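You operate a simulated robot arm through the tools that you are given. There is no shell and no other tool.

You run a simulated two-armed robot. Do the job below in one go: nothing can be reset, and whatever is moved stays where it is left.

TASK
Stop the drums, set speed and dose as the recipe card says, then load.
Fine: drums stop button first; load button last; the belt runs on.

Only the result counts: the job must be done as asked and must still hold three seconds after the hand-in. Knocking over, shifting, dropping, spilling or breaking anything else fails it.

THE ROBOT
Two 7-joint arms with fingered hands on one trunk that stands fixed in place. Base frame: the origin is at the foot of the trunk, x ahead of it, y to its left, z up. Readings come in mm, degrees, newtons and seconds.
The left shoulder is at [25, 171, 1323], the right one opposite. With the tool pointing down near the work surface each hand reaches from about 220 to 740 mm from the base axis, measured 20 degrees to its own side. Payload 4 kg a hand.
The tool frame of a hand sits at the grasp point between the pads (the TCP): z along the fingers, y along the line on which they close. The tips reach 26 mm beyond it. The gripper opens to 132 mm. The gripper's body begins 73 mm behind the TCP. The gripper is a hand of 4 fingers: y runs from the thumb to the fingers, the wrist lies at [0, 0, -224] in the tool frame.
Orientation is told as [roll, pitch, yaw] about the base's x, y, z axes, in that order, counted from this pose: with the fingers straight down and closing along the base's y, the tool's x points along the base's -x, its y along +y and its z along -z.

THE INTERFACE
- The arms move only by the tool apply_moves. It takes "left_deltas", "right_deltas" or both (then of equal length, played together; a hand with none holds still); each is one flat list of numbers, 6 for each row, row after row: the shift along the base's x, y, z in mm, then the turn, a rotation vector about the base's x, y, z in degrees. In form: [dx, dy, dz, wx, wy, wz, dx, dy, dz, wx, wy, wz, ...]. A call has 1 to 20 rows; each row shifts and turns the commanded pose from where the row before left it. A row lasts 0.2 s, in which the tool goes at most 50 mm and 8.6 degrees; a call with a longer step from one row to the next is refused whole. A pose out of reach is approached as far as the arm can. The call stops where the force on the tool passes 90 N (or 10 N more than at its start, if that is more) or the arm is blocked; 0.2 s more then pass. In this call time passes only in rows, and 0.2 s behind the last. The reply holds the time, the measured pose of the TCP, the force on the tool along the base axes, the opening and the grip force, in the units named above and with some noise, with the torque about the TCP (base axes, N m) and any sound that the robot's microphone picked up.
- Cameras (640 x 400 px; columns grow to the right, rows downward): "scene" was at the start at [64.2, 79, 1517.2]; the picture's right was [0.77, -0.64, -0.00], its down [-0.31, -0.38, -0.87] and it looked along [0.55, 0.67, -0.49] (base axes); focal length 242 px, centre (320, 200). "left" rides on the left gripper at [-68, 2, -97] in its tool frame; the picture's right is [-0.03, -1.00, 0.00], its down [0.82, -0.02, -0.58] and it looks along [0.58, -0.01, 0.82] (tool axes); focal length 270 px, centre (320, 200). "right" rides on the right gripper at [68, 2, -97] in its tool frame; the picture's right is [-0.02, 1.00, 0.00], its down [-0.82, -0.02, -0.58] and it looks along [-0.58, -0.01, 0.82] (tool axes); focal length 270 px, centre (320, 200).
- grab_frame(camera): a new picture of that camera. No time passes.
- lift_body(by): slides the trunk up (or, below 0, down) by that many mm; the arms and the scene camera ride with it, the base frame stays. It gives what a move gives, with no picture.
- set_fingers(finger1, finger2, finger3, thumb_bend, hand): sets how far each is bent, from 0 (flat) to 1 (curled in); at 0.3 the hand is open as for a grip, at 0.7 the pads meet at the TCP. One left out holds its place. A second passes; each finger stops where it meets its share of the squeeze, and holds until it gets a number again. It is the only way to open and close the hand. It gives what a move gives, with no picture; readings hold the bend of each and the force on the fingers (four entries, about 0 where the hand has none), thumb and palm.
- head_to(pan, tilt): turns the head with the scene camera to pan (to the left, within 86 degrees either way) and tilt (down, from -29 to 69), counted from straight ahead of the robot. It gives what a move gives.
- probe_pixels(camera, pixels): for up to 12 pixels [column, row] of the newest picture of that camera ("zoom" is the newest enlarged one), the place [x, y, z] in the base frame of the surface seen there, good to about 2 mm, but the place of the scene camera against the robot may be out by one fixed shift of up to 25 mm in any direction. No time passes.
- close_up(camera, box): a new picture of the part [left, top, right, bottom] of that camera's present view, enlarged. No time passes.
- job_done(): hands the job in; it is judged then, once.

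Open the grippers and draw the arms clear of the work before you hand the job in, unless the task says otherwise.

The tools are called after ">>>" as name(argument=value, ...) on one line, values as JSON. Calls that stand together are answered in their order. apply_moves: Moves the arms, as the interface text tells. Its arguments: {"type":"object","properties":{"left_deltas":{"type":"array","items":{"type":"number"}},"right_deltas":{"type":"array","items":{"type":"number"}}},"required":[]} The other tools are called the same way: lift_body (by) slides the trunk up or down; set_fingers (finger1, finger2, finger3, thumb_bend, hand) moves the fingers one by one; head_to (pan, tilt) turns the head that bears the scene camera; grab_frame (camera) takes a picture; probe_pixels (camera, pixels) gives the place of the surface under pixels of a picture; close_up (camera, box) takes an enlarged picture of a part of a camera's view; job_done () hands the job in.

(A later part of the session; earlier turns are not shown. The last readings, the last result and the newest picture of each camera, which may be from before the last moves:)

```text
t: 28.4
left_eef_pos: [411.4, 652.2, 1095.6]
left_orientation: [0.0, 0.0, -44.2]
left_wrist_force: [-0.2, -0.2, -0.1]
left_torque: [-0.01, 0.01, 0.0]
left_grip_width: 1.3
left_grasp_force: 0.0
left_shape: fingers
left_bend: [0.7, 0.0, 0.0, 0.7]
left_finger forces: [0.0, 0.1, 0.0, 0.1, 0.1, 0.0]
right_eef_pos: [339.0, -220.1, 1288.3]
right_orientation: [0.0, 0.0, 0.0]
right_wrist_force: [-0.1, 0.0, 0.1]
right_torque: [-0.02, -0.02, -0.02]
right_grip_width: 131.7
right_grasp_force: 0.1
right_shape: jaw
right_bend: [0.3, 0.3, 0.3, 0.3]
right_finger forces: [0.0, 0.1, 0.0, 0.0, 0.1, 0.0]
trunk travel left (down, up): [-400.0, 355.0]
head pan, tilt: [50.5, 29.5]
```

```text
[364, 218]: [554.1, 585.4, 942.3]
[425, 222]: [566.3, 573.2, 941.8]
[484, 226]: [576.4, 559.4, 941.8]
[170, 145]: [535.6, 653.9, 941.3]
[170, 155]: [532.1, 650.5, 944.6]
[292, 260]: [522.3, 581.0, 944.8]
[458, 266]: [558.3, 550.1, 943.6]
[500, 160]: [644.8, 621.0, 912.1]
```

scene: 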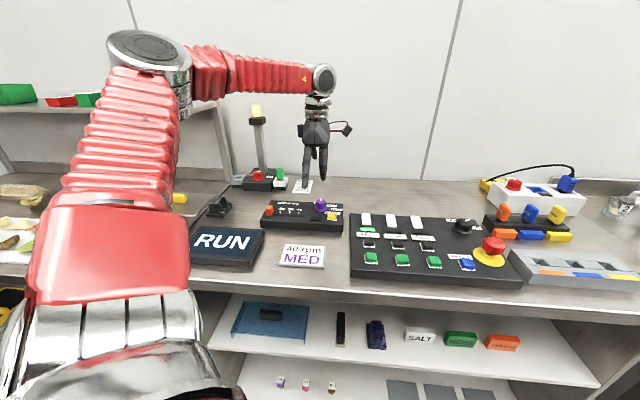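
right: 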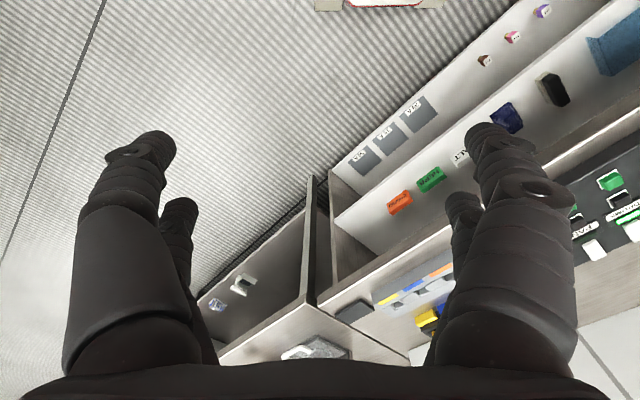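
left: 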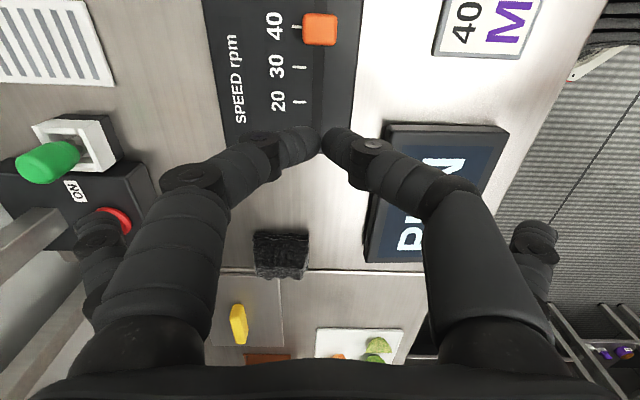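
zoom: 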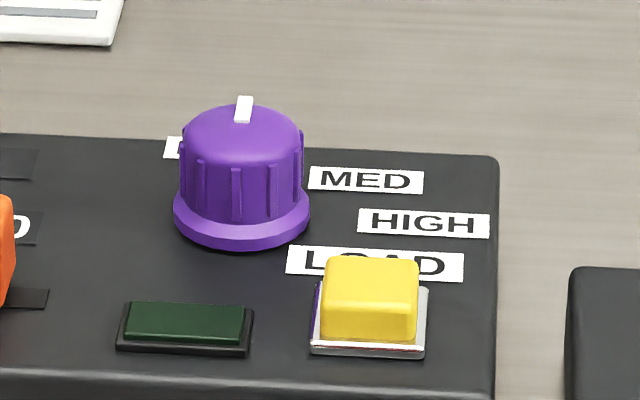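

Scene geometry puts MED about 46° clockwise of the knob's present pointer (LOW). I move over the knob at yaw 0 and open finger1 and thumb to 0.5 to straddle it.

>>> apply_moves(left_deltas=[17.6, -9.2, -5, 0, 0, 7.37, 17.6, -9.2, -5, 0, 0, 7.37, 17.6, -9.2, -5, 0, 0, 7.37, 17.6, -9.2, -5, 0, 0, 7.37, 17.6, -9.2, -5, 0, 0, 7.37, 17.6, -9.2, -5, 0, 0, 7.37])

>>> set_fingers(hand="left", finger1=0.48, thumb_bend=0.48)

>>> grab_frame(camera="left")

>>> grab_frame(camera="scene")

```text
t: 29.8
left_eef_pos: [519.3, 598.8, 1065.0]
left_orientation: [-0.1, 0.0, 0.2]
left_wrist_force: [-0.9, -0.5, -0.5]
left_torque: [0.03, 0.01, -0.02]
left_grip_width: 1.3
left_grasp_force: 0.1
left_shape: fingers
left_bend: [0.7, 0.0, 0.0, 0.7]
left_finger forces: [0.0, 0.0, 0.0, 0.0, 0.0, 0.0]
right_eef_pos: [341.0, -220.6, 1287.3]
right_orientation: [0.0, 0.1, 0.0]
right_wrist_force: [-0.1, -0.2, 0.3]
right_torque: [-0.01, 0.02, 0.01]
right_grip_width: 131.9
right_grasp_force: 0.0
right_shape: jaw
right_bend: [0.3, 0.3, 0.3, 0.3]
right_finger forces: [0.0, 0.0, 0.0, 0.0, 0.1, 0.0]
trunk travel left (down, up): [-400.0, 355.0]
head pan, tilt: [50.5, 29.5]
```

```text
t: 30.8
left_eef_pos: [518.1, 598.7, 1064.2]
left_orientation: [-0.1, 0.0, 0.0]
left_wrist_force: [-0.4, 0.0, 0.1]
left_torque: [-0.02, -0.02, -0.01]
left_grip_width: 72.1
left_grasp_force: 0.0
left_shape: fingers
left_bend: [0.48, 0.0, 0.0, 0.48]
left_finger forces: [0.1, 0.0, 0.1, 0.0, 0.1, 0.1]
right_eef_pos: [339.9, -219.6, 1288.1]
right_orientation: [0.1, 0.1, 0.1]
right_wrist_force: [0.5, 0.4, -0.7]
right_torque: [-0.02, 0.02, 0.03]
right_grip_width: 131.9
right_grasp_force: 0.0
right_shape: jaw
right_bend: [0.3, 0.3, 0.3, 0.3]
right_finger forces: [0.0, 0.0, 0.1, 0.0, 0.0, 0.1]
trunk travel left (down, up): [-400.0, 355.0]
head pan, tilt: [50.5, 29.5]
```

```text
taken
```

left: 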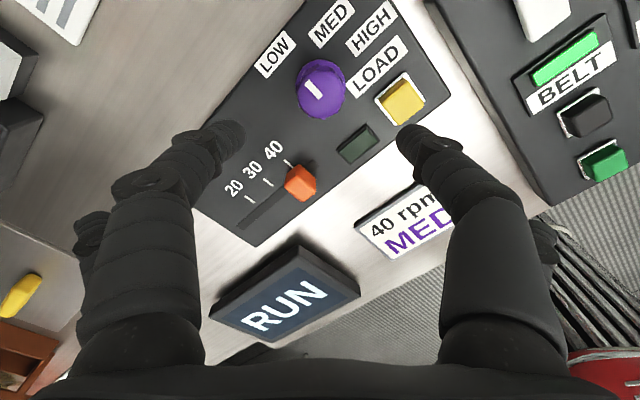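

```text
taken
```

scene: 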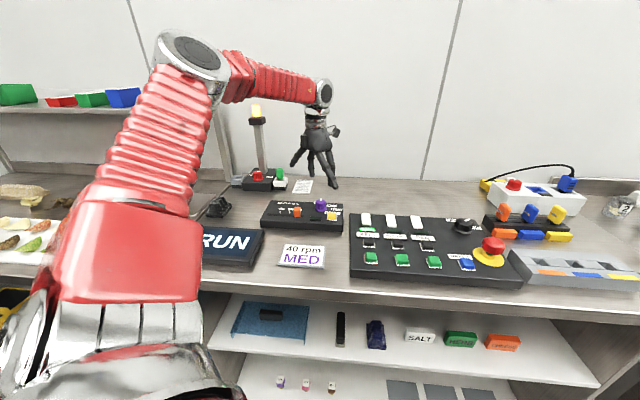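

Now the knob (322,88) and all labels LOW/MED/HIGH are in view between the open fingers. I zoom and probe the knob top, pointer and labels.

>>> close_up(camera="left", box=[245, 0, 415, 125])

>>> probe_pixels(camera="left", pixels=[[322, 92], [316, 86], [301, 92], [343, 92], [322, 112], [322, 76], [274, 54], [331, 22], [370, 29], [225, 130], [408, 138], [403, 102]])

```text
3.20 times, centred on (330, 62) of left
```

zoom: 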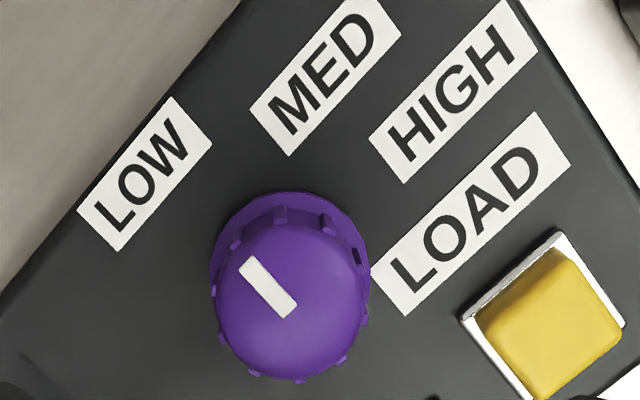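

```text
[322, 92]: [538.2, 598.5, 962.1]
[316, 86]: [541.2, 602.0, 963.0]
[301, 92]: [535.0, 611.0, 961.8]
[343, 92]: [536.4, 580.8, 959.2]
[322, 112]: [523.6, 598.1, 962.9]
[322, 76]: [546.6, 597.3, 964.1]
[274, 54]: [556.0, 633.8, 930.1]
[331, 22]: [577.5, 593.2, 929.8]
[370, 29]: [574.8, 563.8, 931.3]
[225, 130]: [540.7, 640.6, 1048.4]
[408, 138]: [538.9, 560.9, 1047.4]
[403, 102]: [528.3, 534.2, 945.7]
```

Knob centre ≈(535.5,597), pointer exactly along v, MED ≈ 46–50° clockwise. I narrow the opening to ~0.54 to stay clear of LOAD, and descend to TCP z≈1000 with a −1.5 mm y correction.

>>> set_fingers(hand="left", finger1=0.54, thumb_bend=0.54)

>>> apply_moves(left_deltas=[0.5, -1.5, -25, 0, 0, 0, 0, 0, -25, 0, 0, 0, 0, 0, -14, 0, 0, 0])

>>> grab_frame(camera="left")

>>> close_up(camera="scene", box=[265, 145, 375, 235])

```text
t: 31.8
left_eef_pos: [517.2, 598.0, 1064.0]
left_orientation: [-0.1, 0.0, 0.1]
left_wrist_force: [-0.2, 0.2, -0.2]
left_torque: [-0.01, 0.02, 0.01]
left_grip_width: 52.9
left_grasp_force: 0.0
left_shape: fingers
left_bend: [0.54, 0.0, 0.0, 0.54]
left_finger forces: [0.0, 0.0, 0.0, 0.0, 0.0, 0.1]
right_eef_pos: [340.4, -220.5, 1288.2]
right_orientation: [0.0, 0.2, -0.1]
right_wrist_force: [0.2, -0.1, -0.1]
right_torque: [-0.03, 0.02, 0.02]
right_grip_width: 131.9
right_grasp_force: 0.1
right_shape: jaw
right_bend: [0.3, 0.3, 0.3, 0.3]
right_finger forces: [0.0, 0.0, 0.0, 0.0, 0.0, 0.0]
trunk travel left (down, up): [-400.0, 355.0]
head pan, tilt: [50.5, 29.5]
```

```text
t: 32.5
left_eef_pos: [519.0, 599.4, 1000.5]
left_orientation: [-0.1, -0.1, 0.0]
left_wrist_force: [-0.2, 0.0, 0.4]
left_torque: [0.0, -0.01, 0.0]
left_grip_width: 53.2
left_grasp_force: 0.0
left_shape: fingers
left_bend: [0.54, 0.0, 0.0, 0.54]
left_finger forces: [0.1, 0.0, 0.1, 0.1, 0.0, 0.0]
right_eef_pos: [339.7, -219.7, 1286.9]
right_orientation: [0.0, 0.0, 0.0]
right_wrist_force: [1.0, -1.2, -0.1]
right_torque: [-0.05, -0.01, 0.0]
right_grip_width: 131.9
right_grasp_force: 0.2
right_shape: jaw
right_bend: [0.3, 0.3, 0.3, 0.3]
right_finger forces: [0.1, 0.0, 0.1, 0.0, 0.1, 0.1]
trunk travel left (down, up): [-400.0, 355.0]
head pan, tilt: [50.5, 29.5]
```

```text
taken
```

left: 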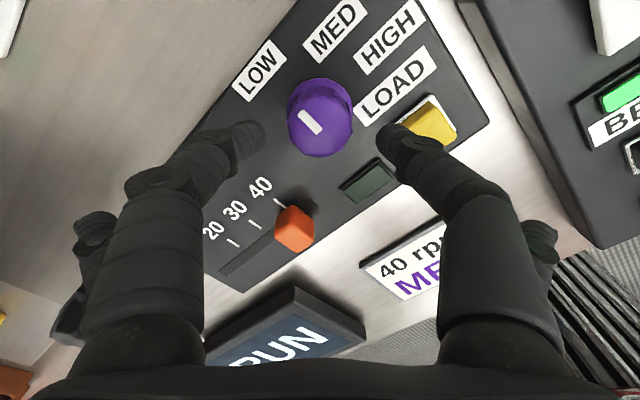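

```text
4.44 times, centred on (320, 190) of scene
```

zoom: 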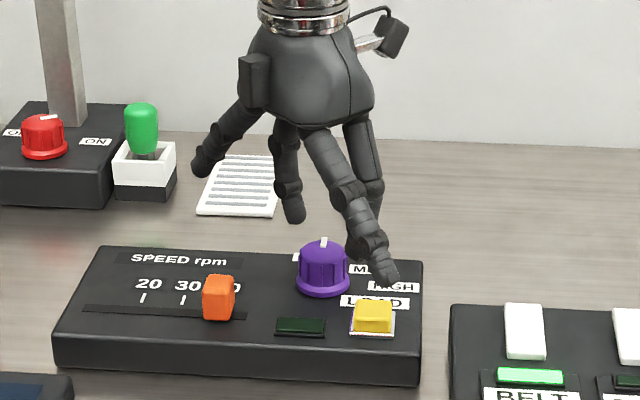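

Knob (col 320) is centred between the fingertips (248 and 398). I probe the thumb tip and LOAD's nearest corner to be sure the thumb clears the LOAD button on the way down.

>>> probe_pixels(camera="left", pixels=[[396, 135], [405, 145], [392, 128], [250, 133], [243, 140], [415, 125], [428, 120], [440, 105], [320, 115], [320, 92], [320, 140], [345, 118]])

>>> close_up(camera="left", box=[230, 60, 470, 190])

```text
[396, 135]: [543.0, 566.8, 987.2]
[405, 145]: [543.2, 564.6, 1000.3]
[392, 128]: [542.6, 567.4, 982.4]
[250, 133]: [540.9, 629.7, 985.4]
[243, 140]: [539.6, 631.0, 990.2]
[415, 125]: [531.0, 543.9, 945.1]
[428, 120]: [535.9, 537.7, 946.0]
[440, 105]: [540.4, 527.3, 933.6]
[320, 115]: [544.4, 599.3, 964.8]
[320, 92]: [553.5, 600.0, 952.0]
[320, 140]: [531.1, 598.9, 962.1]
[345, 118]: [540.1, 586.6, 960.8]
```

```text
2.67 times, centred on (350, 125) of left
```

zoom: 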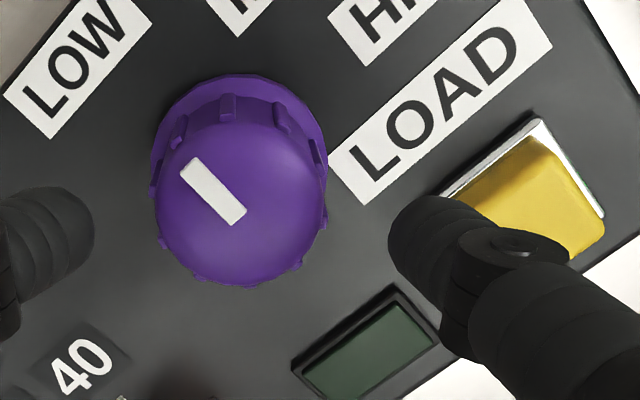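

The thumb (y≈567) clears LOAD (edge y≈545) by over 10 mm. I shift +1.5 mm in x and descend 32 mm to TCP z≈968 around the knob.

>>> apply_moves(left_deltas=[1.5, 0.5, -12, 0, 0, 0, 0, 0, -12, 0, 0, 0, 0, 0, -8, 0, 0, 0])

>>> grab_frame(camera="left")

>>> close_up(camera="scene", box=[275, 165, 365, 235])

```text
t: 33.4
left_eef_pos: [519.6, 597.7, 967.5]
left_orientation: [-0.2, 0.0, 0.0]
left_wrist_force: [0.3, -0.5, 0.7]
left_torque: [0.0, 0.0, -0.01]
left_grip_width: 52.9
left_grasp_force: 0.0
left_shape: fingers
left_bend: [0.54, 0.0, 0.0, 0.54]
left_finger forces: [0.1, 0.0, 0.0, 0.0, 0.1, 0.0]
right_eef_pos: [341.1, -219.4, 1287.5]
right_orientation: [0.0, 0.1, 0.1]
right_wrist_force: [0.6, 0.8, 0.5]
right_torque: [0.01, 0.0, 0.01]
right_grip_width: 131.6
right_grasp_force: 0.0
right_shape: jaw
right_bend: [0.3, 0.3, 0.3, 0.3]
right_finger forces: [0.1, 0.1, 0.1, 0.1, 0.0, 0.0]
trunk travel left (down, up): [-400.0, 355.0]
head pan, tilt: [50.5, 29.5]
```

```text
taken
```

left: 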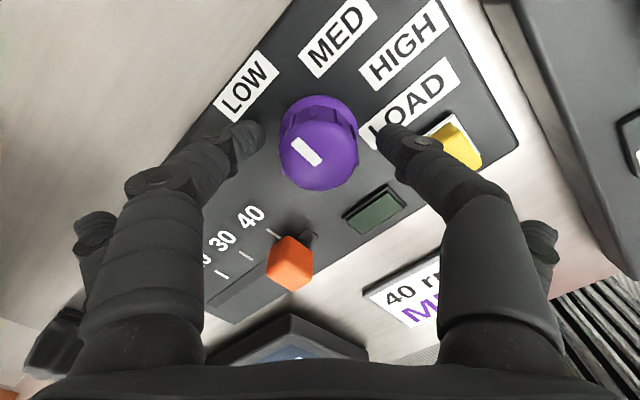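

```text
5.71 times, centred on (320, 200) of scene
```

zoom: 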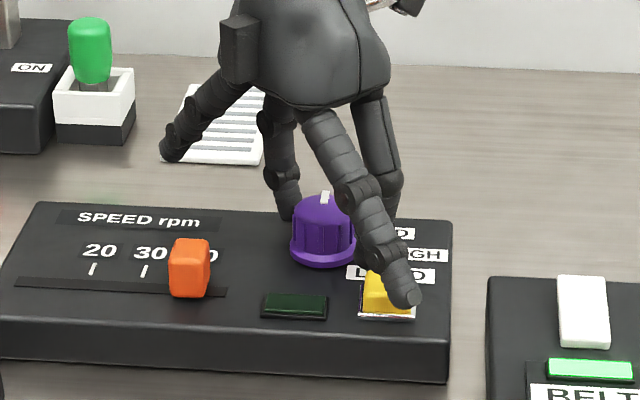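

The fingers straddle the knob (320,145) with forces near zero. I close finger1 and thumb onto it.

>>> set_fingers(hand="left", finger1=0.7, thumb_bend=0.7)

>>> grab_frame(camera="left")

>>> close_up(camera="left", box=[200, 60, 440, 210])

```text
t: 34.4
left_eef_pos: [519.4, 597.6, 967.8]
left_orientation: [-0.1, -0.1, 0.0]
left_wrist_force: [1.0, -3.6, -2.2]
left_torque: [-0.06, 0.04, -0.04]
left_grip_width: 28.7
left_grasp_force: 8.2
left_shape: fingers
left_bend: [0.61, 0.0, 0.0, 0.65]
left_finger forces: [6.7, 0.0, 0.0, 0.0, 10.1, 0.0]
right_eef_pos: [339.8, -220.8, 1288.4]
right_orientation: [-0.1, 0.1, 0.0]
right_wrist_force: [0.3, -0.5, 0.5]
right_torque: [-0.01, 0.01, 0.0]
right_grip_width: 132.0
right_grasp_force: 0.0
right_shape: jaw
right_bend: [0.3, 0.3, 0.3, 0.3]
right_finger forces: [0.0, 0.1, 0.0, 0.0, 0.0, 0.0]
trunk travel left (down, up): [-400.0, 355.0]
head pan, tilt: [50.5, 29.5]
```

```text
taken
```

left: 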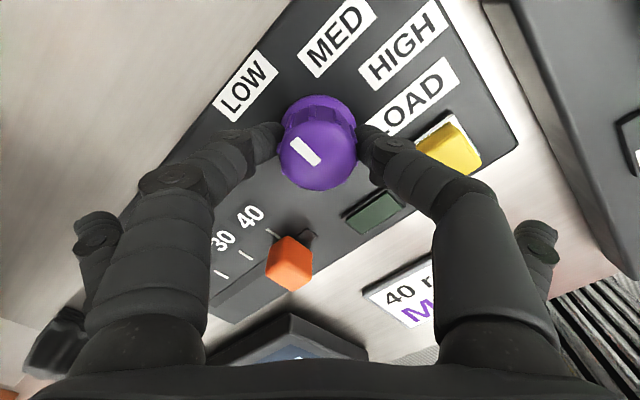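

```text
2.67 times, centred on (320, 135) of left
```

zoom: 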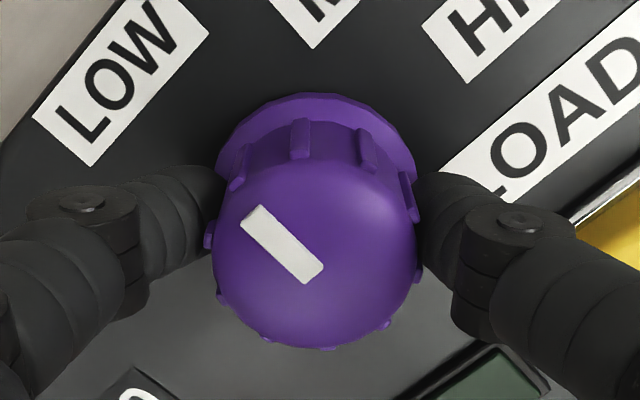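

The knob is held (width 28.7 mm, 7–10 N). I turn clockwise about the knob axis, first half (23° in 4 rows), and check that the pointer follows.

>>> apply_moves(left_deltas=[-0.2, 1.83, 0, 0, 0, -5.75, 0, 1.84, 0, 0, 0, -5.75, 0.17, 1.83, 0, 0, 0, -5.75, 0.35, 1.8, 0, 0, 0, -5.75])

>>> grab_frame(camera="left")

>>> close_up(camera="scene", box=[295, 185, 355, 225])

```text
t: 35.4
left_eef_pos: [520.3, 604.6, 968.8]
left_orientation: [0.0, 0.1, -23.0]
left_wrist_force: [-1.2, -5.5, -6.3]
left_torque: [-0.06, 0.09, -0.06]
left_grip_width: 28.6
left_grasp_force: 7.9
left_shape: fingers
left_bend: [0.61, 0.0, 0.0, 0.65]
left_finger forces: [5.6, 0.1, 0.0, 0.1, 10.4, 0.1]
right_eef_pos: [341.2, -219.8, 1286.9]
right_orientation: [-0.1, 0.1, 0.1]
right_wrist_force: [0.5, -0.1, 0.4]
right_torque: [0.0, 0.02, 0.0]
right_grip_width: 131.7
right_grasp_force: 0.0
right_shape: jaw
right_bend: [0.3, 0.3, 0.3, 0.3]
right_finger forces: [0.1, 0.0, 0.1, 0.0, 0.0, 0.1]
trunk travel left (down, up): [-400.0, 355.0]
head pan, tilt: [50.5, 29.5]
```

```text
taken
```

left: 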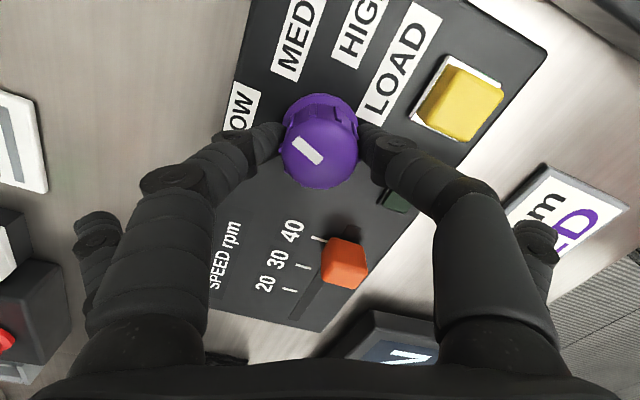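

```text
10.00 times, centred on (325, 205) of scene
```

zoom: 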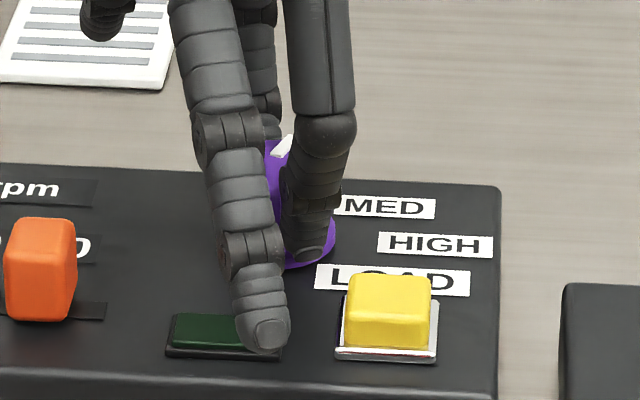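

The pointer keeps its orientation relative to the hand, so the knob is following. I turn the remaining 23°.

>>> apply_moves(left_deltas=[0.53, 1.76, 0, 0, 0, -5.75, 0.7, 1.7, 0, 0, 0, -5.75, 0.87, 1.62, 0, 0, 0, -5.75, 1.03, 1.52, 0, 0, 0, -5.75])

>>> grab_frame(camera="left")

>>> close_up(camera="left", box=[200, 40, 440, 210])

>>> close_up(camera="scene", box=[295, 185, 355, 225])

```text
t: 36.4
left_eef_pos: [524.1, 609.9, 968.7]
left_orientation: [-0.1, 0.0, -46.0]
left_wrist_force: [0.5, -6.6, -5.5]
left_torque: [-0.06, 0.08, -0.05]
left_grip_width: 28.3
left_grasp_force: 7.8
left_shape: fingers
left_bend: [0.61, 0.0, 0.0, 0.64]
left_finger forces: [5.6, 0.0, 0.0, 0.0, 9.7, 0.0]
right_eef_pos: [340.8, -220.7, 1287.7]
right_orientation: [0.1, 0.1, 0.0]
right_wrist_force: [-0.3, 0.3, 0.2]
right_torque: [0.03, 0.01, -0.01]
right_grip_width: 131.9
right_grasp_force: 0.1
right_shape: jaw
right_bend: [0.3, 0.3, 0.3, 0.3]
right_finger forces: [0.1, 0.1, 0.0, 0.0, 0.0, 0.1]
trunk travel left (down, up): [-400.0, 355.0]
head pan, tilt: [50.5, 29.5]
```

```text
taken
```

left: 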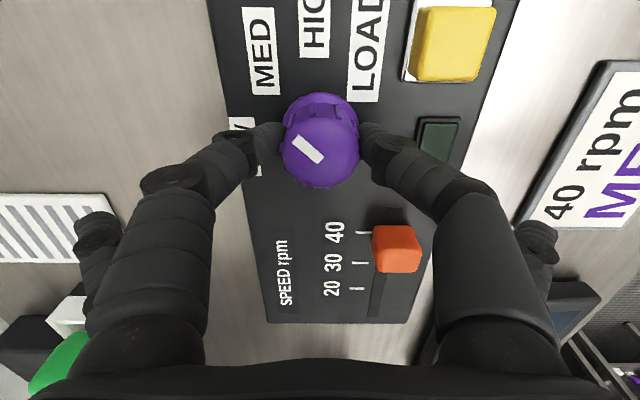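

```text
2.35 times, centred on (320, 125) of left
```

zoom: 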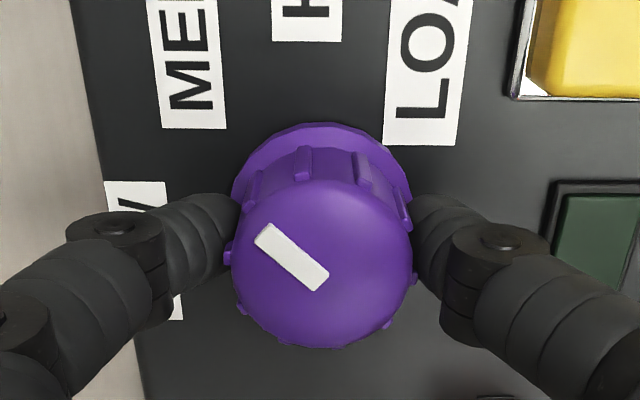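

```text
10.00 times, centred on (325, 205) of scene
```

zoom: 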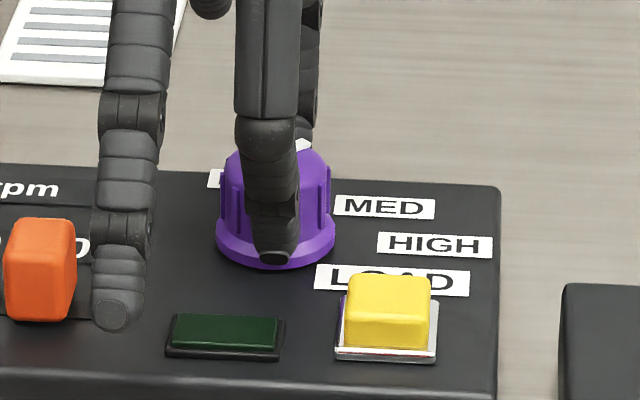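

The pointer now aims at MED. I release the knob by opening finger1 and thumb to 0.52.

>>> set_fingers(hand="left", finger1=0.52, thumb_bend=0.52)

>>> apply_moves(left_deltas=[0, 0, 12, 0, 0, 0, 0, 0, 25, 0, 0, 0, 0, 0, 35, 0, 0, 0, 0, 0, 35, 0, 0, 0])

>>> grab_frame(camera="left")

>>> close_up(camera="left", box=[210, 0, 410, 135])

>>> close_up(camera="scene", box=[295, 185, 355, 225])

```text
t: 37.4
left_eef_pos: [522.4, 611.5, 969.5]
left_orientation: [-0.2, -0.1, -45.8]
left_wrist_force: [0.1, -0.1, 0.1]
left_torque: [-0.01, -0.01, -0.02]
left_grip_width: 58.7
left_grasp_force: 0.0
left_shape: fingers
left_bend: [0.52, 0.0, 0.0, 0.52]
left_finger forces: [0.0, 0.1, 0.0, 0.0, 0.0, 0.0]
right_eef_pos: [339.4, -218.9, 1287.7]
right_orientation: [0.0, 0.1, 0.0]
right_wrist_force: [-1.1, 0.1, 0.7]
right_torque: [0.01, -0.02, -0.03]
right_grip_width: 131.8
right_grasp_force: 0.1
right_shape: jaw
right_bend: [0.3, 0.3, 0.3, 0.3]
right_finger forces: [0.0, 0.0, 0.1, 0.0, 0.0, 0.0]
trunk travel left (down, up): [-400.0, 355.0]
head pan, tilt: [50.5, 29.5]
```

```text
t: 38.4
left_eef_pos: [523.1, 611.0, 1075.2]
left_orientation: [-0.1, 0.0, -45.8]
left_wrist_force: [0.3, -0.6, 0.2]
left_torque: [0.02, -0.02, -0.01]
left_grip_width: 58.9
left_grasp_force: 0.1
left_shape: fingers
left_bend: [0.52, 0.0, 0.0, 0.52]
left_finger forces: [0.0, 0.0, 0.1, 0.0, 0.0, 0.0]
right_eef_pos: [339.3, -220.8, 1288.9]
right_orientation: [-0.1, 0.0, 0.0]
right_wrist_force: [-1.4, -1.2, 0.3]
right_torque: [0.04, -0.02, -0.01]
right_grip_width: 131.8
right_grasp_force: 0.0
right_shape: jaw
right_bend: [0.3, 0.3, 0.3, 0.3]
right_finger forces: [0.1, 0.1, 0.0, 0.0, 0.0, 0.0]
trunk travel left (down, up): [-400.0, 355.0]
head pan, tilt: [50.5, 29.5]
```

```text
taken
```

left: 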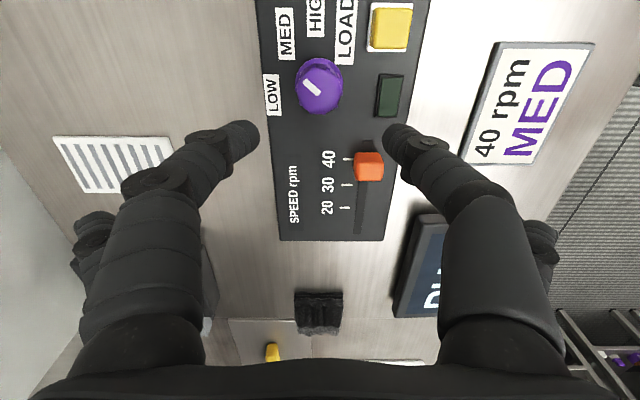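

```text
2.96 times, centred on (310, 68) of left
```

zoom: 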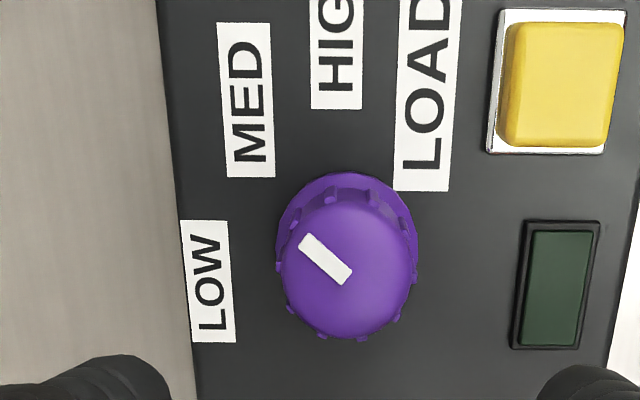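

```text
10.00 times, centred on (325, 205) of scene
```

zoom: 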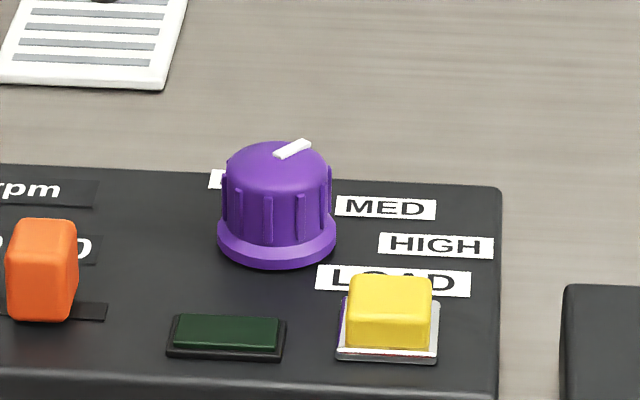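

The knob stayed put and seems about 40–45° clockwise from LOW. I zoom in more to measure the pointer angle precisely.

>>> close_up(camera="left", box=[285, 45, 357, 125])

>>> close_up(camera="scene", box=[313, 195, 333, 215])

```text
5.00 times, centred on (321, 85) of left
```

zoom: 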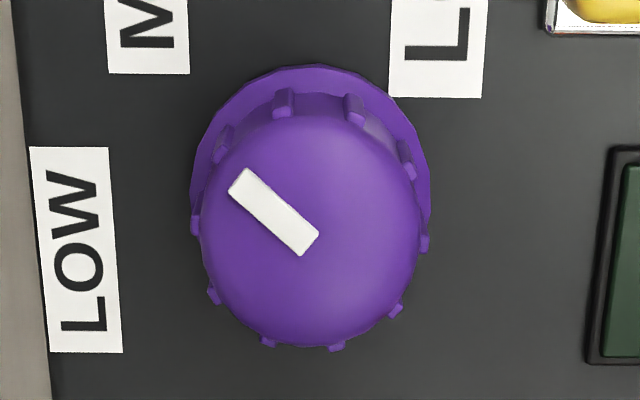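

```text
16.00 times, centred on (323, 205) of scene
```

zoom: 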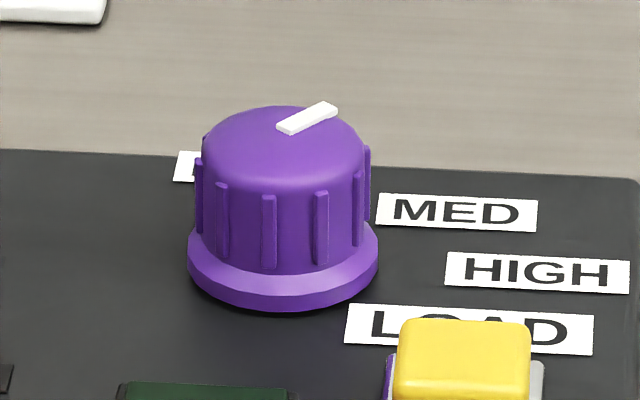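

Measured carefully, the knob turned only about 40–41° (some slip), while MED lies at 45–50°. I go back down, centred 3 mm better, to regrip and add a few degrees.

>>> apply_moves(left_deltas=[2.2, 2.1, -35, 0, 0, 0, 0, 0, -35, 0, 0, 0, 0, 0, -25, 0, 0, 0, 0, 0, -12, 0, 0, 0])

>>> set_fingers(hand="left", finger1=0.7, thumb_bend=0.7)

>>> close_up(camera="left", box=[260, 80, 380, 200])

```text
t: 39.4
left_eef_pos: [526.5, 614.8, 968.5]
left_orientation: [0.0, 0.0, -46.0]
left_wrist_force: [0.4, 0.5, -0.2]
left_torque: [-0.01, 0.03, -0.01]
left_grip_width: 58.7
left_grasp_force: 0.0
left_shape: fingers
left_bend: [0.52, 0.0, 0.0, 0.52]
left_finger forces: [0.0, 0.0, 0.0, 0.0, 0.0, 0.0]
right_eef_pos: [340.0, -219.8, 1288.2]
right_orientation: [0.0, 0.2, 0.1]
right_wrist_force: [0.2, 0.7, -0.8]
right_torque: [0.0, 0.01, -0.02]
right_grip_width: 131.7
right_grasp_force: 0.1
right_shape: jaw
right_bend: [0.3, 0.3, 0.3, 0.3]
right_finger forces: [0.0, 0.0, 0.1, 0.0, 0.0, 0.1]
trunk travel left (down, up): [-400.0, 355.0]
head pan, tilt: [50.5, 29.5]
```

```text
t: 40.4
left_eef_pos: [525.2, 614.6, 969.3]
left_orientation: [-0.1, -0.1, -45.9]
left_wrist_force: [-5.6, -7.0, -4.3]
left_torque: [-0.06, 0.11, -0.17]
left_grip_width: 28.3
left_grasp_force: 8.6
left_shape: fingers
left_bend: [0.63, 0.0, 0.0, 0.63]
left_finger forces: [4.6, 0.0, 0.1, 0.1, 12.9, 0.0]
right_eef_pos: [340.0, -220.4, 1287.4]
right_orientation: [0.0, 0.0, 0.0]
right_wrist_force: [0.0, 0.2, -0.3]
right_torque: [0.01, -0.01, -0.01]
right_grip_width: 131.9
right_grasp_force: 0.1
right_shape: jaw
right_bend: [0.3, 0.3, 0.3, 0.3]
right_finger forces: [0.0, 0.1, 0.0, 0.0, 0.1, 0.1]
trunk travel left (down, up): [-400.0, 355.0]
head pan, tilt: [50.5, 29.5]
```

```text
3.33 times, centred on (320, 140) of left
```

zoom: 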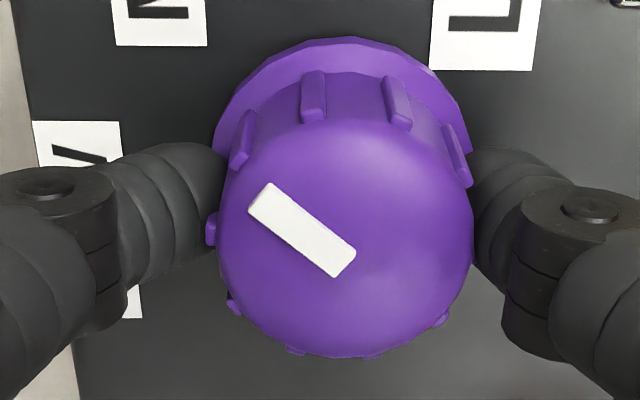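

The forces are unbalanced (4.6 vs 12.9 N, hand pushed toward −v), so my shift went the wrong way. I open, shift back (−2.2,−2.1) and regrip.

>>> set_fingers(hand="left", finger1=0.52, thumb_bend=0.52)

>>> apply_moves(left_deltas=[-2.2, -2.1, 0, 0, 0, 0])

>>> set_fingers(hand="left", finger1=0.7, thumb_bend=0.7)

>>> close_up(camera="left", box=[260, 80, 380, 200])

```text
t: 41.4
left_eef_pos: [525.3, 613.1, 968.9]
left_orientation: [-0.1, 0.0, -45.9]
left_wrist_force: [0.3, 0.0, 0.1]
left_torque: [0.01, -0.01, 0.0]
left_grip_width: 58.6
left_grasp_force: 0.2
left_shape: fingers
left_bend: [0.52, 0.0, 0.0, 0.52]
left_finger forces: [0.0, 0.0, 0.0, 0.1, 0.0, 0.0]
right_eef_pos: [340.2, -221.3, 1287.2]
right_orientation: [0.0, 0.0, -0.1]
right_wrist_force: [0.5, 0.3, -0.7]
right_torque: [0.05, -0.02, 0.02]
right_grip_width: 132.2
right_grasp_force: 0.0
right_shape: jaw
right_bend: [0.3, 0.3, 0.3, 0.3]
right_finger forces: [0.1, 0.1, 0.0, 0.0, 0.1, 0.0]
trunk travel left (down, up): [-400.0, 355.0]
head pan, tilt: [50.5, 29.5]
```

```text
t: 41.8
left_eef_pos: [522.9, 611.1, 967.8]
left_orientation: [-0.2, -0.1, -45.9]
left_wrist_force: [-0.1, 0.4, -0.9]
left_torque: [0.01, -0.01, -0.04]
left_grip_width: 58.7
left_grasp_force: 0.0
left_shape: fingers
left_bend: [0.52, 0.0, 0.0, 0.52]
left_finger forces: [0.0, 0.0, 0.0, 0.1, 0.0, 0.1]
right_eef_pos: [339.9, -220.8, 1287.5]
right_orientation: [0.0, -0.1, 0.1]
right_wrist_force: [0.5, 0.5, 0.6]
right_torque: [-0.02, 0.01, -0.02]
right_grip_width: 132.0
right_grasp_force: 0.0
right_shape: jaw
right_bend: [0.3, 0.3, 0.3, 0.3]
right_finger forces: [0.1, 0.1, 0.0, 0.0, 0.0, 0.1]
trunk travel left (down, up): [-400.0, 355.0]
head pan, tilt: [50.5, 29.5]
```

```text
t: 42.8
left_eef_pos: [523.4, 611.3, 967.4]
left_orientation: [-0.2, 0.0, -45.9]
left_wrist_force: [-3.2, -3.8, -3.0]
left_torque: [0.0, 0.09, -0.09]
left_grip_width: 28.4
left_grasp_force: 8.5
left_shape: fingers
left_bend: [0.61, 0.0, 0.0, 0.65]
left_finger forces: [6.1, 0.0, 0.0, 0.0, 10.4, 0.1]
right_eef_pos: [340.5, -219.2, 1288.5]
right_orientation: [-0.1, 0.1, 0.0]
right_wrist_force: [0.6, -0.7, -0.1]
right_torque: [0.0, 0.0, 0.01]
right_grip_width: 132.1
right_grasp_force: 0.0
right_shape: jaw
right_bend: [0.3, 0.3, 0.3, 0.3]
right_finger forces: [0.0, 0.0, 0.0, 0.0, 0.0, 0.0]
trunk travel left (down, up): [-400.0, 355.0]
head pan, tilt: [50.5, 29.5]
```

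```text
3.33 times, centred on (320, 140) of left
```

zoom: 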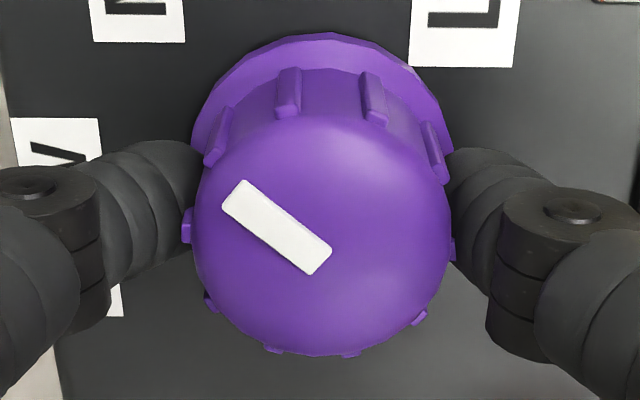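

Centred again (6.1/10.4 N as in the first grip). I turn a further 8° clockwise about the knob axis and then look at the pointer.

>>> apply_moves(left_deltas=[0.9, 0.83, 0, 0, 0, -4, 0.96, 0.76, 0, 0, 0, -4])

>>> close_up(camera="left", box=[260, 80, 380, 200])

```text
t: 43.4
left_eef_pos: [524.8, 613.1, 968.6]
left_orientation: [-0.2, 0.0, -53.9]
left_wrist_force: [-3.7, -2.0, -5.2]
left_torque: [-0.05, 0.12, -0.06]
left_grip_width: 28.4
left_grasp_force: 8.0
left_shape: fingers
left_bend: [0.61, 0.0, 0.0, 0.65]
left_finger forces: [5.8, 0.0, 0.0, 0.1, 10.4, 0.0]
right_eef_pos: [340.3, -220.3, 1288.5]
right_orientation: [0.0, 0.1, -0.1]
right_wrist_force: [-0.3, -0.1, -1.5]
right_torque: [-0.02, -0.03, 0.02]
right_grip_width: 131.8
right_grasp_force: 0.0
right_shape: jaw
right_bend: [0.3, 0.3, 0.3, 0.3]
right_finger forces: [0.0, 0.2, 0.0, 0.0, 0.1, 0.0]
trunk travel left (down, up): [-400.0, 355.0]
head pan, tilt: [50.5, 29.5]
```

```text
3.33 times, centred on (320, 140) of left
```

zoom: 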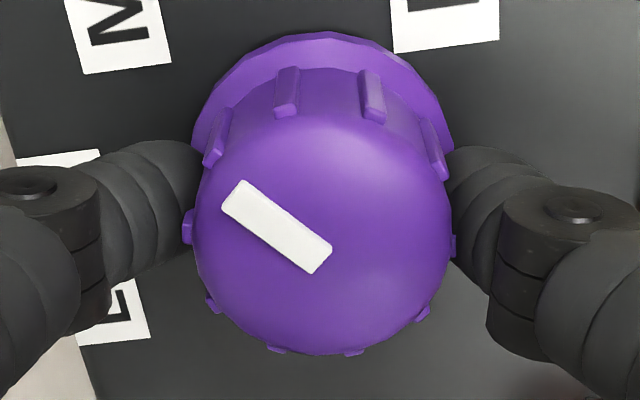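

The pointer stayed fixed relative to the hand, so the knob turned the full 8°, now about 46° from LOW. I release and lift to verify.

>>> set_fingers(hand="left", finger1=0.52, thumb_bend=0.52)

>>> apply_moves(left_deltas=[0, 0, 12, 0, 0, 0, 0, 0, 25, 0, 0, 0, 0, 0, 35, 0, 0, 1.9, 0, 0, 35, 0, 0, 6])

>>> close_up(camera="left", box=[210, 0, 410, 135])

>>> close_up(camera="scene", box=[295, 185, 355, 225])

>>> grab_frame(camera="left")

```text
t: 44.4
left_eef_pos: [524.7, 612.6, 967.5]
left_orientation: [-0.1, 0.0, -53.9]
left_wrist_force: [-0.2, -0.5, 0.7]
left_torque: [0.0, 0.0, -0.02]
left_grip_width: 58.5
left_grasp_force: 0.1
left_shape: fingers
left_bend: [0.52, 0.0, 0.0, 0.52]
left_finger forces: [0.0, 0.0, 0.0, 0.0, 0.0, 0.0]
right_eef_pos: [340.6, -220.3, 1287.5]
right_orientation: [0.0, 0.1, 0.0]
right_wrist_force: [0.1, 0.3, 0.4]
right_torque: [-0.01, -0.03, 0.0]
right_grip_width: 131.9
right_grasp_force: 0.0
right_shape: jaw
right_bend: [0.3, 0.3, 0.3, 0.3]
right_finger forces: [0.0, 0.1, 0.0, 0.0, 0.0, 0.1]
trunk travel left (down, up): [-400.0, 355.0]
head pan, tilt: [50.5, 29.5]
```

```text
t: 45.4
left_eef_pos: [522.9, 613.9, 1076.9]
left_orientation: [-0.1, 0.0, -45.9]
left_wrist_force: [-0.5, 0.1, -0.1]
left_torque: [-0.02, 0.01, -0.01]
left_grip_width: 58.6
left_grasp_force: 0.0
left_shape: fingers
left_bend: [0.52, 0.0, 0.0, 0.52]
left_finger forces: [0.1, 0.0, 0.1, 0.1, 0.0, 0.1]
right_eef_pos: [340.3, -221.7, 1287.6]
right_orientation: [-0.1, 0.1, 0.0]
right_wrist_force: [0.2, 0.6, -0.7]
right_torque: [-0.01, 0.02, 0.03]
right_grip_width: 131.9
right_grasp_force: 0.1
right_shape: jaw
right_bend: [0.3, 0.3, 0.3, 0.3]
right_finger forces: [0.1, 0.0, 0.0, 0.0, 0.0, 0.0]
trunk travel left (down, up): [-400.0, 355.0]
head pan, tilt: [50.5, 29.5]
```

```text
2.96 times, centred on (310, 68) of left
```

zoom: 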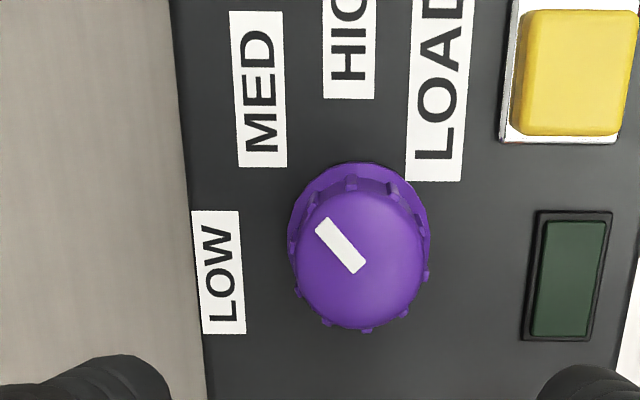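

```text
10.00 times, centred on (325, 205) of scene
```

zoom: 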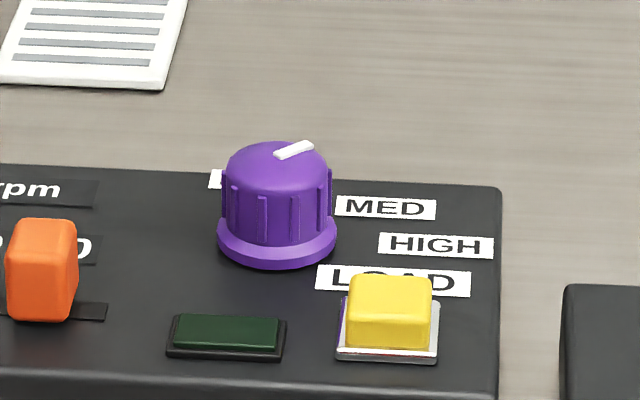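

```text
taken
```

left: 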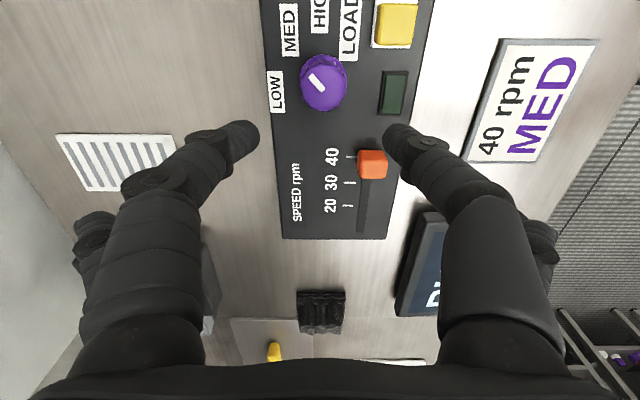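

The pointer now reads about 47° from LOW, squarely at MED, and the slider still sits at 40. I close the pinch and move over LOAD at yaw 0, staying at z≈1077.

>>> set_fingers(hand="left", finger1=0.7, thumb_bend=0.7)

>>> apply_moves(left_deltas=[-2.9, -13.9, 0, 0, 0, 7.65, -2.9, -13.9, 0, 0, 0, 7.65, -2.9, -13.9, 0, 0, 0, 7.65, -2.9, -13.9, 0, 0, 0, 7.65, -2.9, -13.9, 0, 0, 0, 7.65, -2.9, -13.9, 0, 0, 0, 7.65])

>>> grab_frame(camera="left")

>>> close_up(camera="left", box=[250, 20, 390, 130])

```text
t: 46.4
left_eef_pos: [524.5, 614.0, 1076.4]
left_orientation: [-0.1, 0.0, -45.9]
left_wrist_force: [0.3, -0.3, -0.5]
left_torque: [-0.01, -0.01, 0.01]
left_grip_width: 1.4
left_grasp_force: 0.1
left_shape: fingers
left_bend: [0.7, 0.0, 0.0, 0.7]
left_finger forces: [0.0, 0.0, 0.1, 0.0, 0.0, 0.1]
right_eef_pos: [340.1, -220.3, 1288.0]
right_orientation: [0.1, 0.1, 0.0]
right_wrist_force: [-1.0, -0.7, 0.3]
right_torque: [0.01, -0.02, 0.04]
right_grip_width: 131.9
right_grasp_force: 0.1
right_shape: jaw
right_bend: [0.3, 0.3, 0.3, 0.3]
right_finger forces: [0.0, 0.1, 0.1, 0.1, 0.1, 0.0]
trunk travel left (down, up): [-400.0, 355.0]
head pan, tilt: [50.5, 29.5]
```

```text
t: 47.8
left_eef_pos: [507.9, 529.9, 1076.7]
left_orientation: [0.0, 0.0, 0.0]
left_wrist_force: [0.5, -0.2, 0.5]
left_torque: [0.02, -0.01, 0.01]
left_grip_width: 1.4
left_grasp_force: 0.1
left_shape: fingers
left_bend: [0.7, 0.0, 0.0, 0.7]
left_finger forces: [0.1, 0.0, 0.0, 0.0, 0.0, 0.1]
right_eef_pos: [341.0, -219.8, 1288.6]
right_orientation: [0.0, 0.0, 0.0]
right_wrist_force: [-0.3, 0.7, -1.0]
right_torque: [0.0, -0.01, -0.01]
right_grip_width: 131.9
right_grasp_force: 0.1
right_shape: jaw
right_bend: [0.3, 0.3, 0.3, 0.3]
right_finger forces: [0.1, 0.1, 0.1, 0.0, 0.1, 0.1]
trunk travel left (down, up): [-400.0, 355.0]
head pan, tilt: [50.5, 29.5]
```

```text
taken
```

left: 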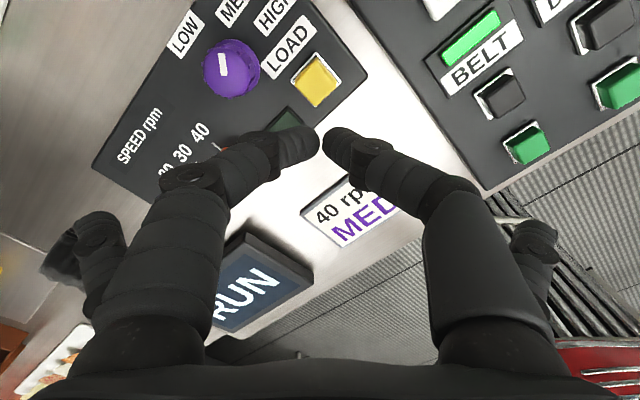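

```text
3.64 times, centred on (320, 75) of left
```

zoom: 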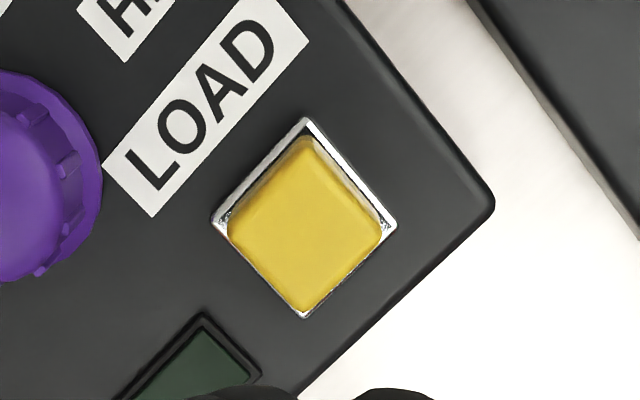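

LOAD's top face is centred at zoom (304,230). I probe it and its surroundings to get the press point.

>>> probe_pixels(camera="zoom", pixels=[[304, 230], [304, 205], [304, 255], [280, 230], [330, 230], [304, 290], [304, 165], [360, 232], [245, 230]])

>>> probe_pixels(camera="left", pixels=[[308, 137], [334, 140], [300, 150], [342, 152]])

```text
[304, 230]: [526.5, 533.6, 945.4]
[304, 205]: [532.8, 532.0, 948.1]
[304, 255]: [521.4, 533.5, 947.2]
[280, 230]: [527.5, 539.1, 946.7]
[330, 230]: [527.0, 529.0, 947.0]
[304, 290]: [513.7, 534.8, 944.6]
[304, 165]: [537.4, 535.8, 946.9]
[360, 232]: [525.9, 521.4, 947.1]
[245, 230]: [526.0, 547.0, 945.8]
```

```text
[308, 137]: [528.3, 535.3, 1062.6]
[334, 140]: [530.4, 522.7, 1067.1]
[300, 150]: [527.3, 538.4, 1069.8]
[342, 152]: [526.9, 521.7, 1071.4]
```

LOAD's centre is (526.5,533.7,946.5); I shift (+2.6,+3.8) and descend to TCP z≈984.

>>> apply_moves(left_deltas=[2.6, 3.8, -30, 0, 0, 0, 0, 0, -30, 0, 0, 0, 0, 0, -22, 0, 0, 0, 0, 0, -10, 0, 0, 0])

>>> grab_frame(camera="left")

>>> close_up(camera="left", box=[220, 50, 420, 200])

>>> close_up(camera="scene", box=[275, 165, 365, 235])

```text
t: 48.8
left_eef_pos: [510.8, 534.1, 984.0]
left_orientation: [0.0, -0.1, -0.2]
left_wrist_force: [-0.2, -0.2, -0.1]
left_torque: [0.0, 0.02, -0.02]
left_grip_width: 1.5
left_grasp_force: 0.1
left_shape: fingers
left_bend: [0.7, 0.0, 0.0, 0.7]
left_finger forces: [0.1, 0.0, 0.0, 0.1, 0.0, 0.0]
right_eef_pos: [340.0, -219.9, 1287.7]
right_orientation: [0.0, 0.1, 0.0]
right_wrist_force: [0.5, 0.2, 0.4]
right_torque: [-0.01, 0.0, 0.0]
right_grip_width: 132.1
right_grasp_force: 0.0
right_shape: jaw
right_bend: [0.3, 0.3, 0.3, 0.3]
right_finger forces: [0.0, 0.0, 0.1, 0.0, 0.0, 0.0]
trunk travel left (down, up): [-400.0, 355.0]
head pan, tilt: [50.5, 29.5]
```

```text
taken
```

left: 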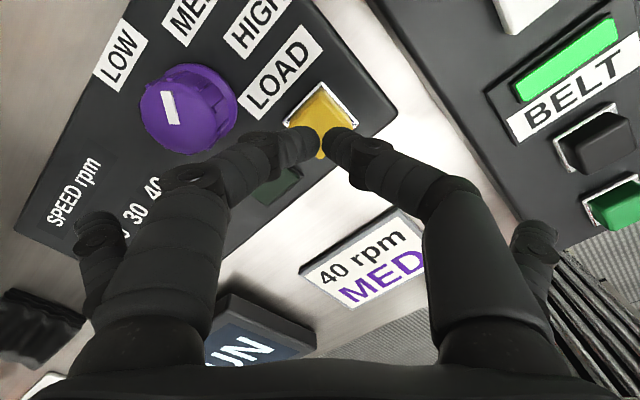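

```text
2.67 times, centred on (320, 125) of left
```

zoom: 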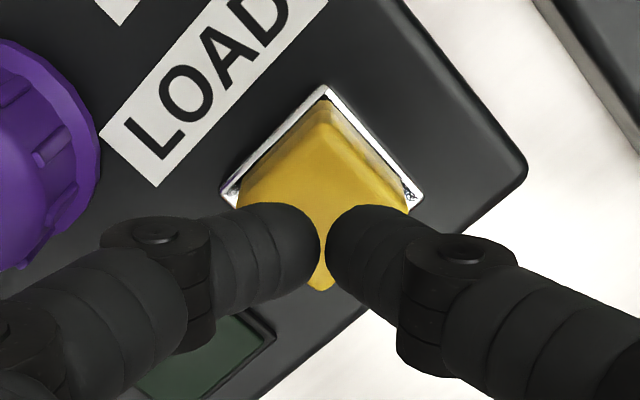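

```text
5.71 times, centred on (320, 200) of scene
```

zoom: 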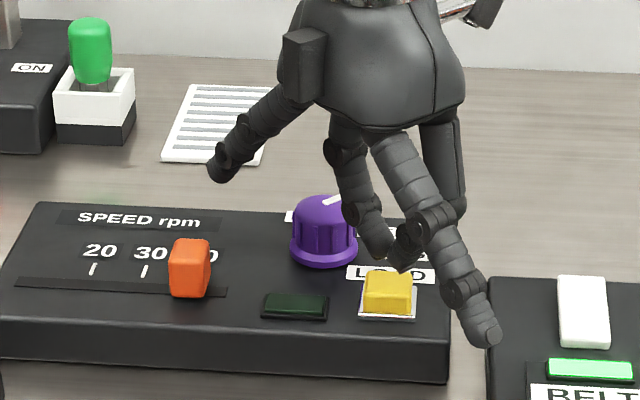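

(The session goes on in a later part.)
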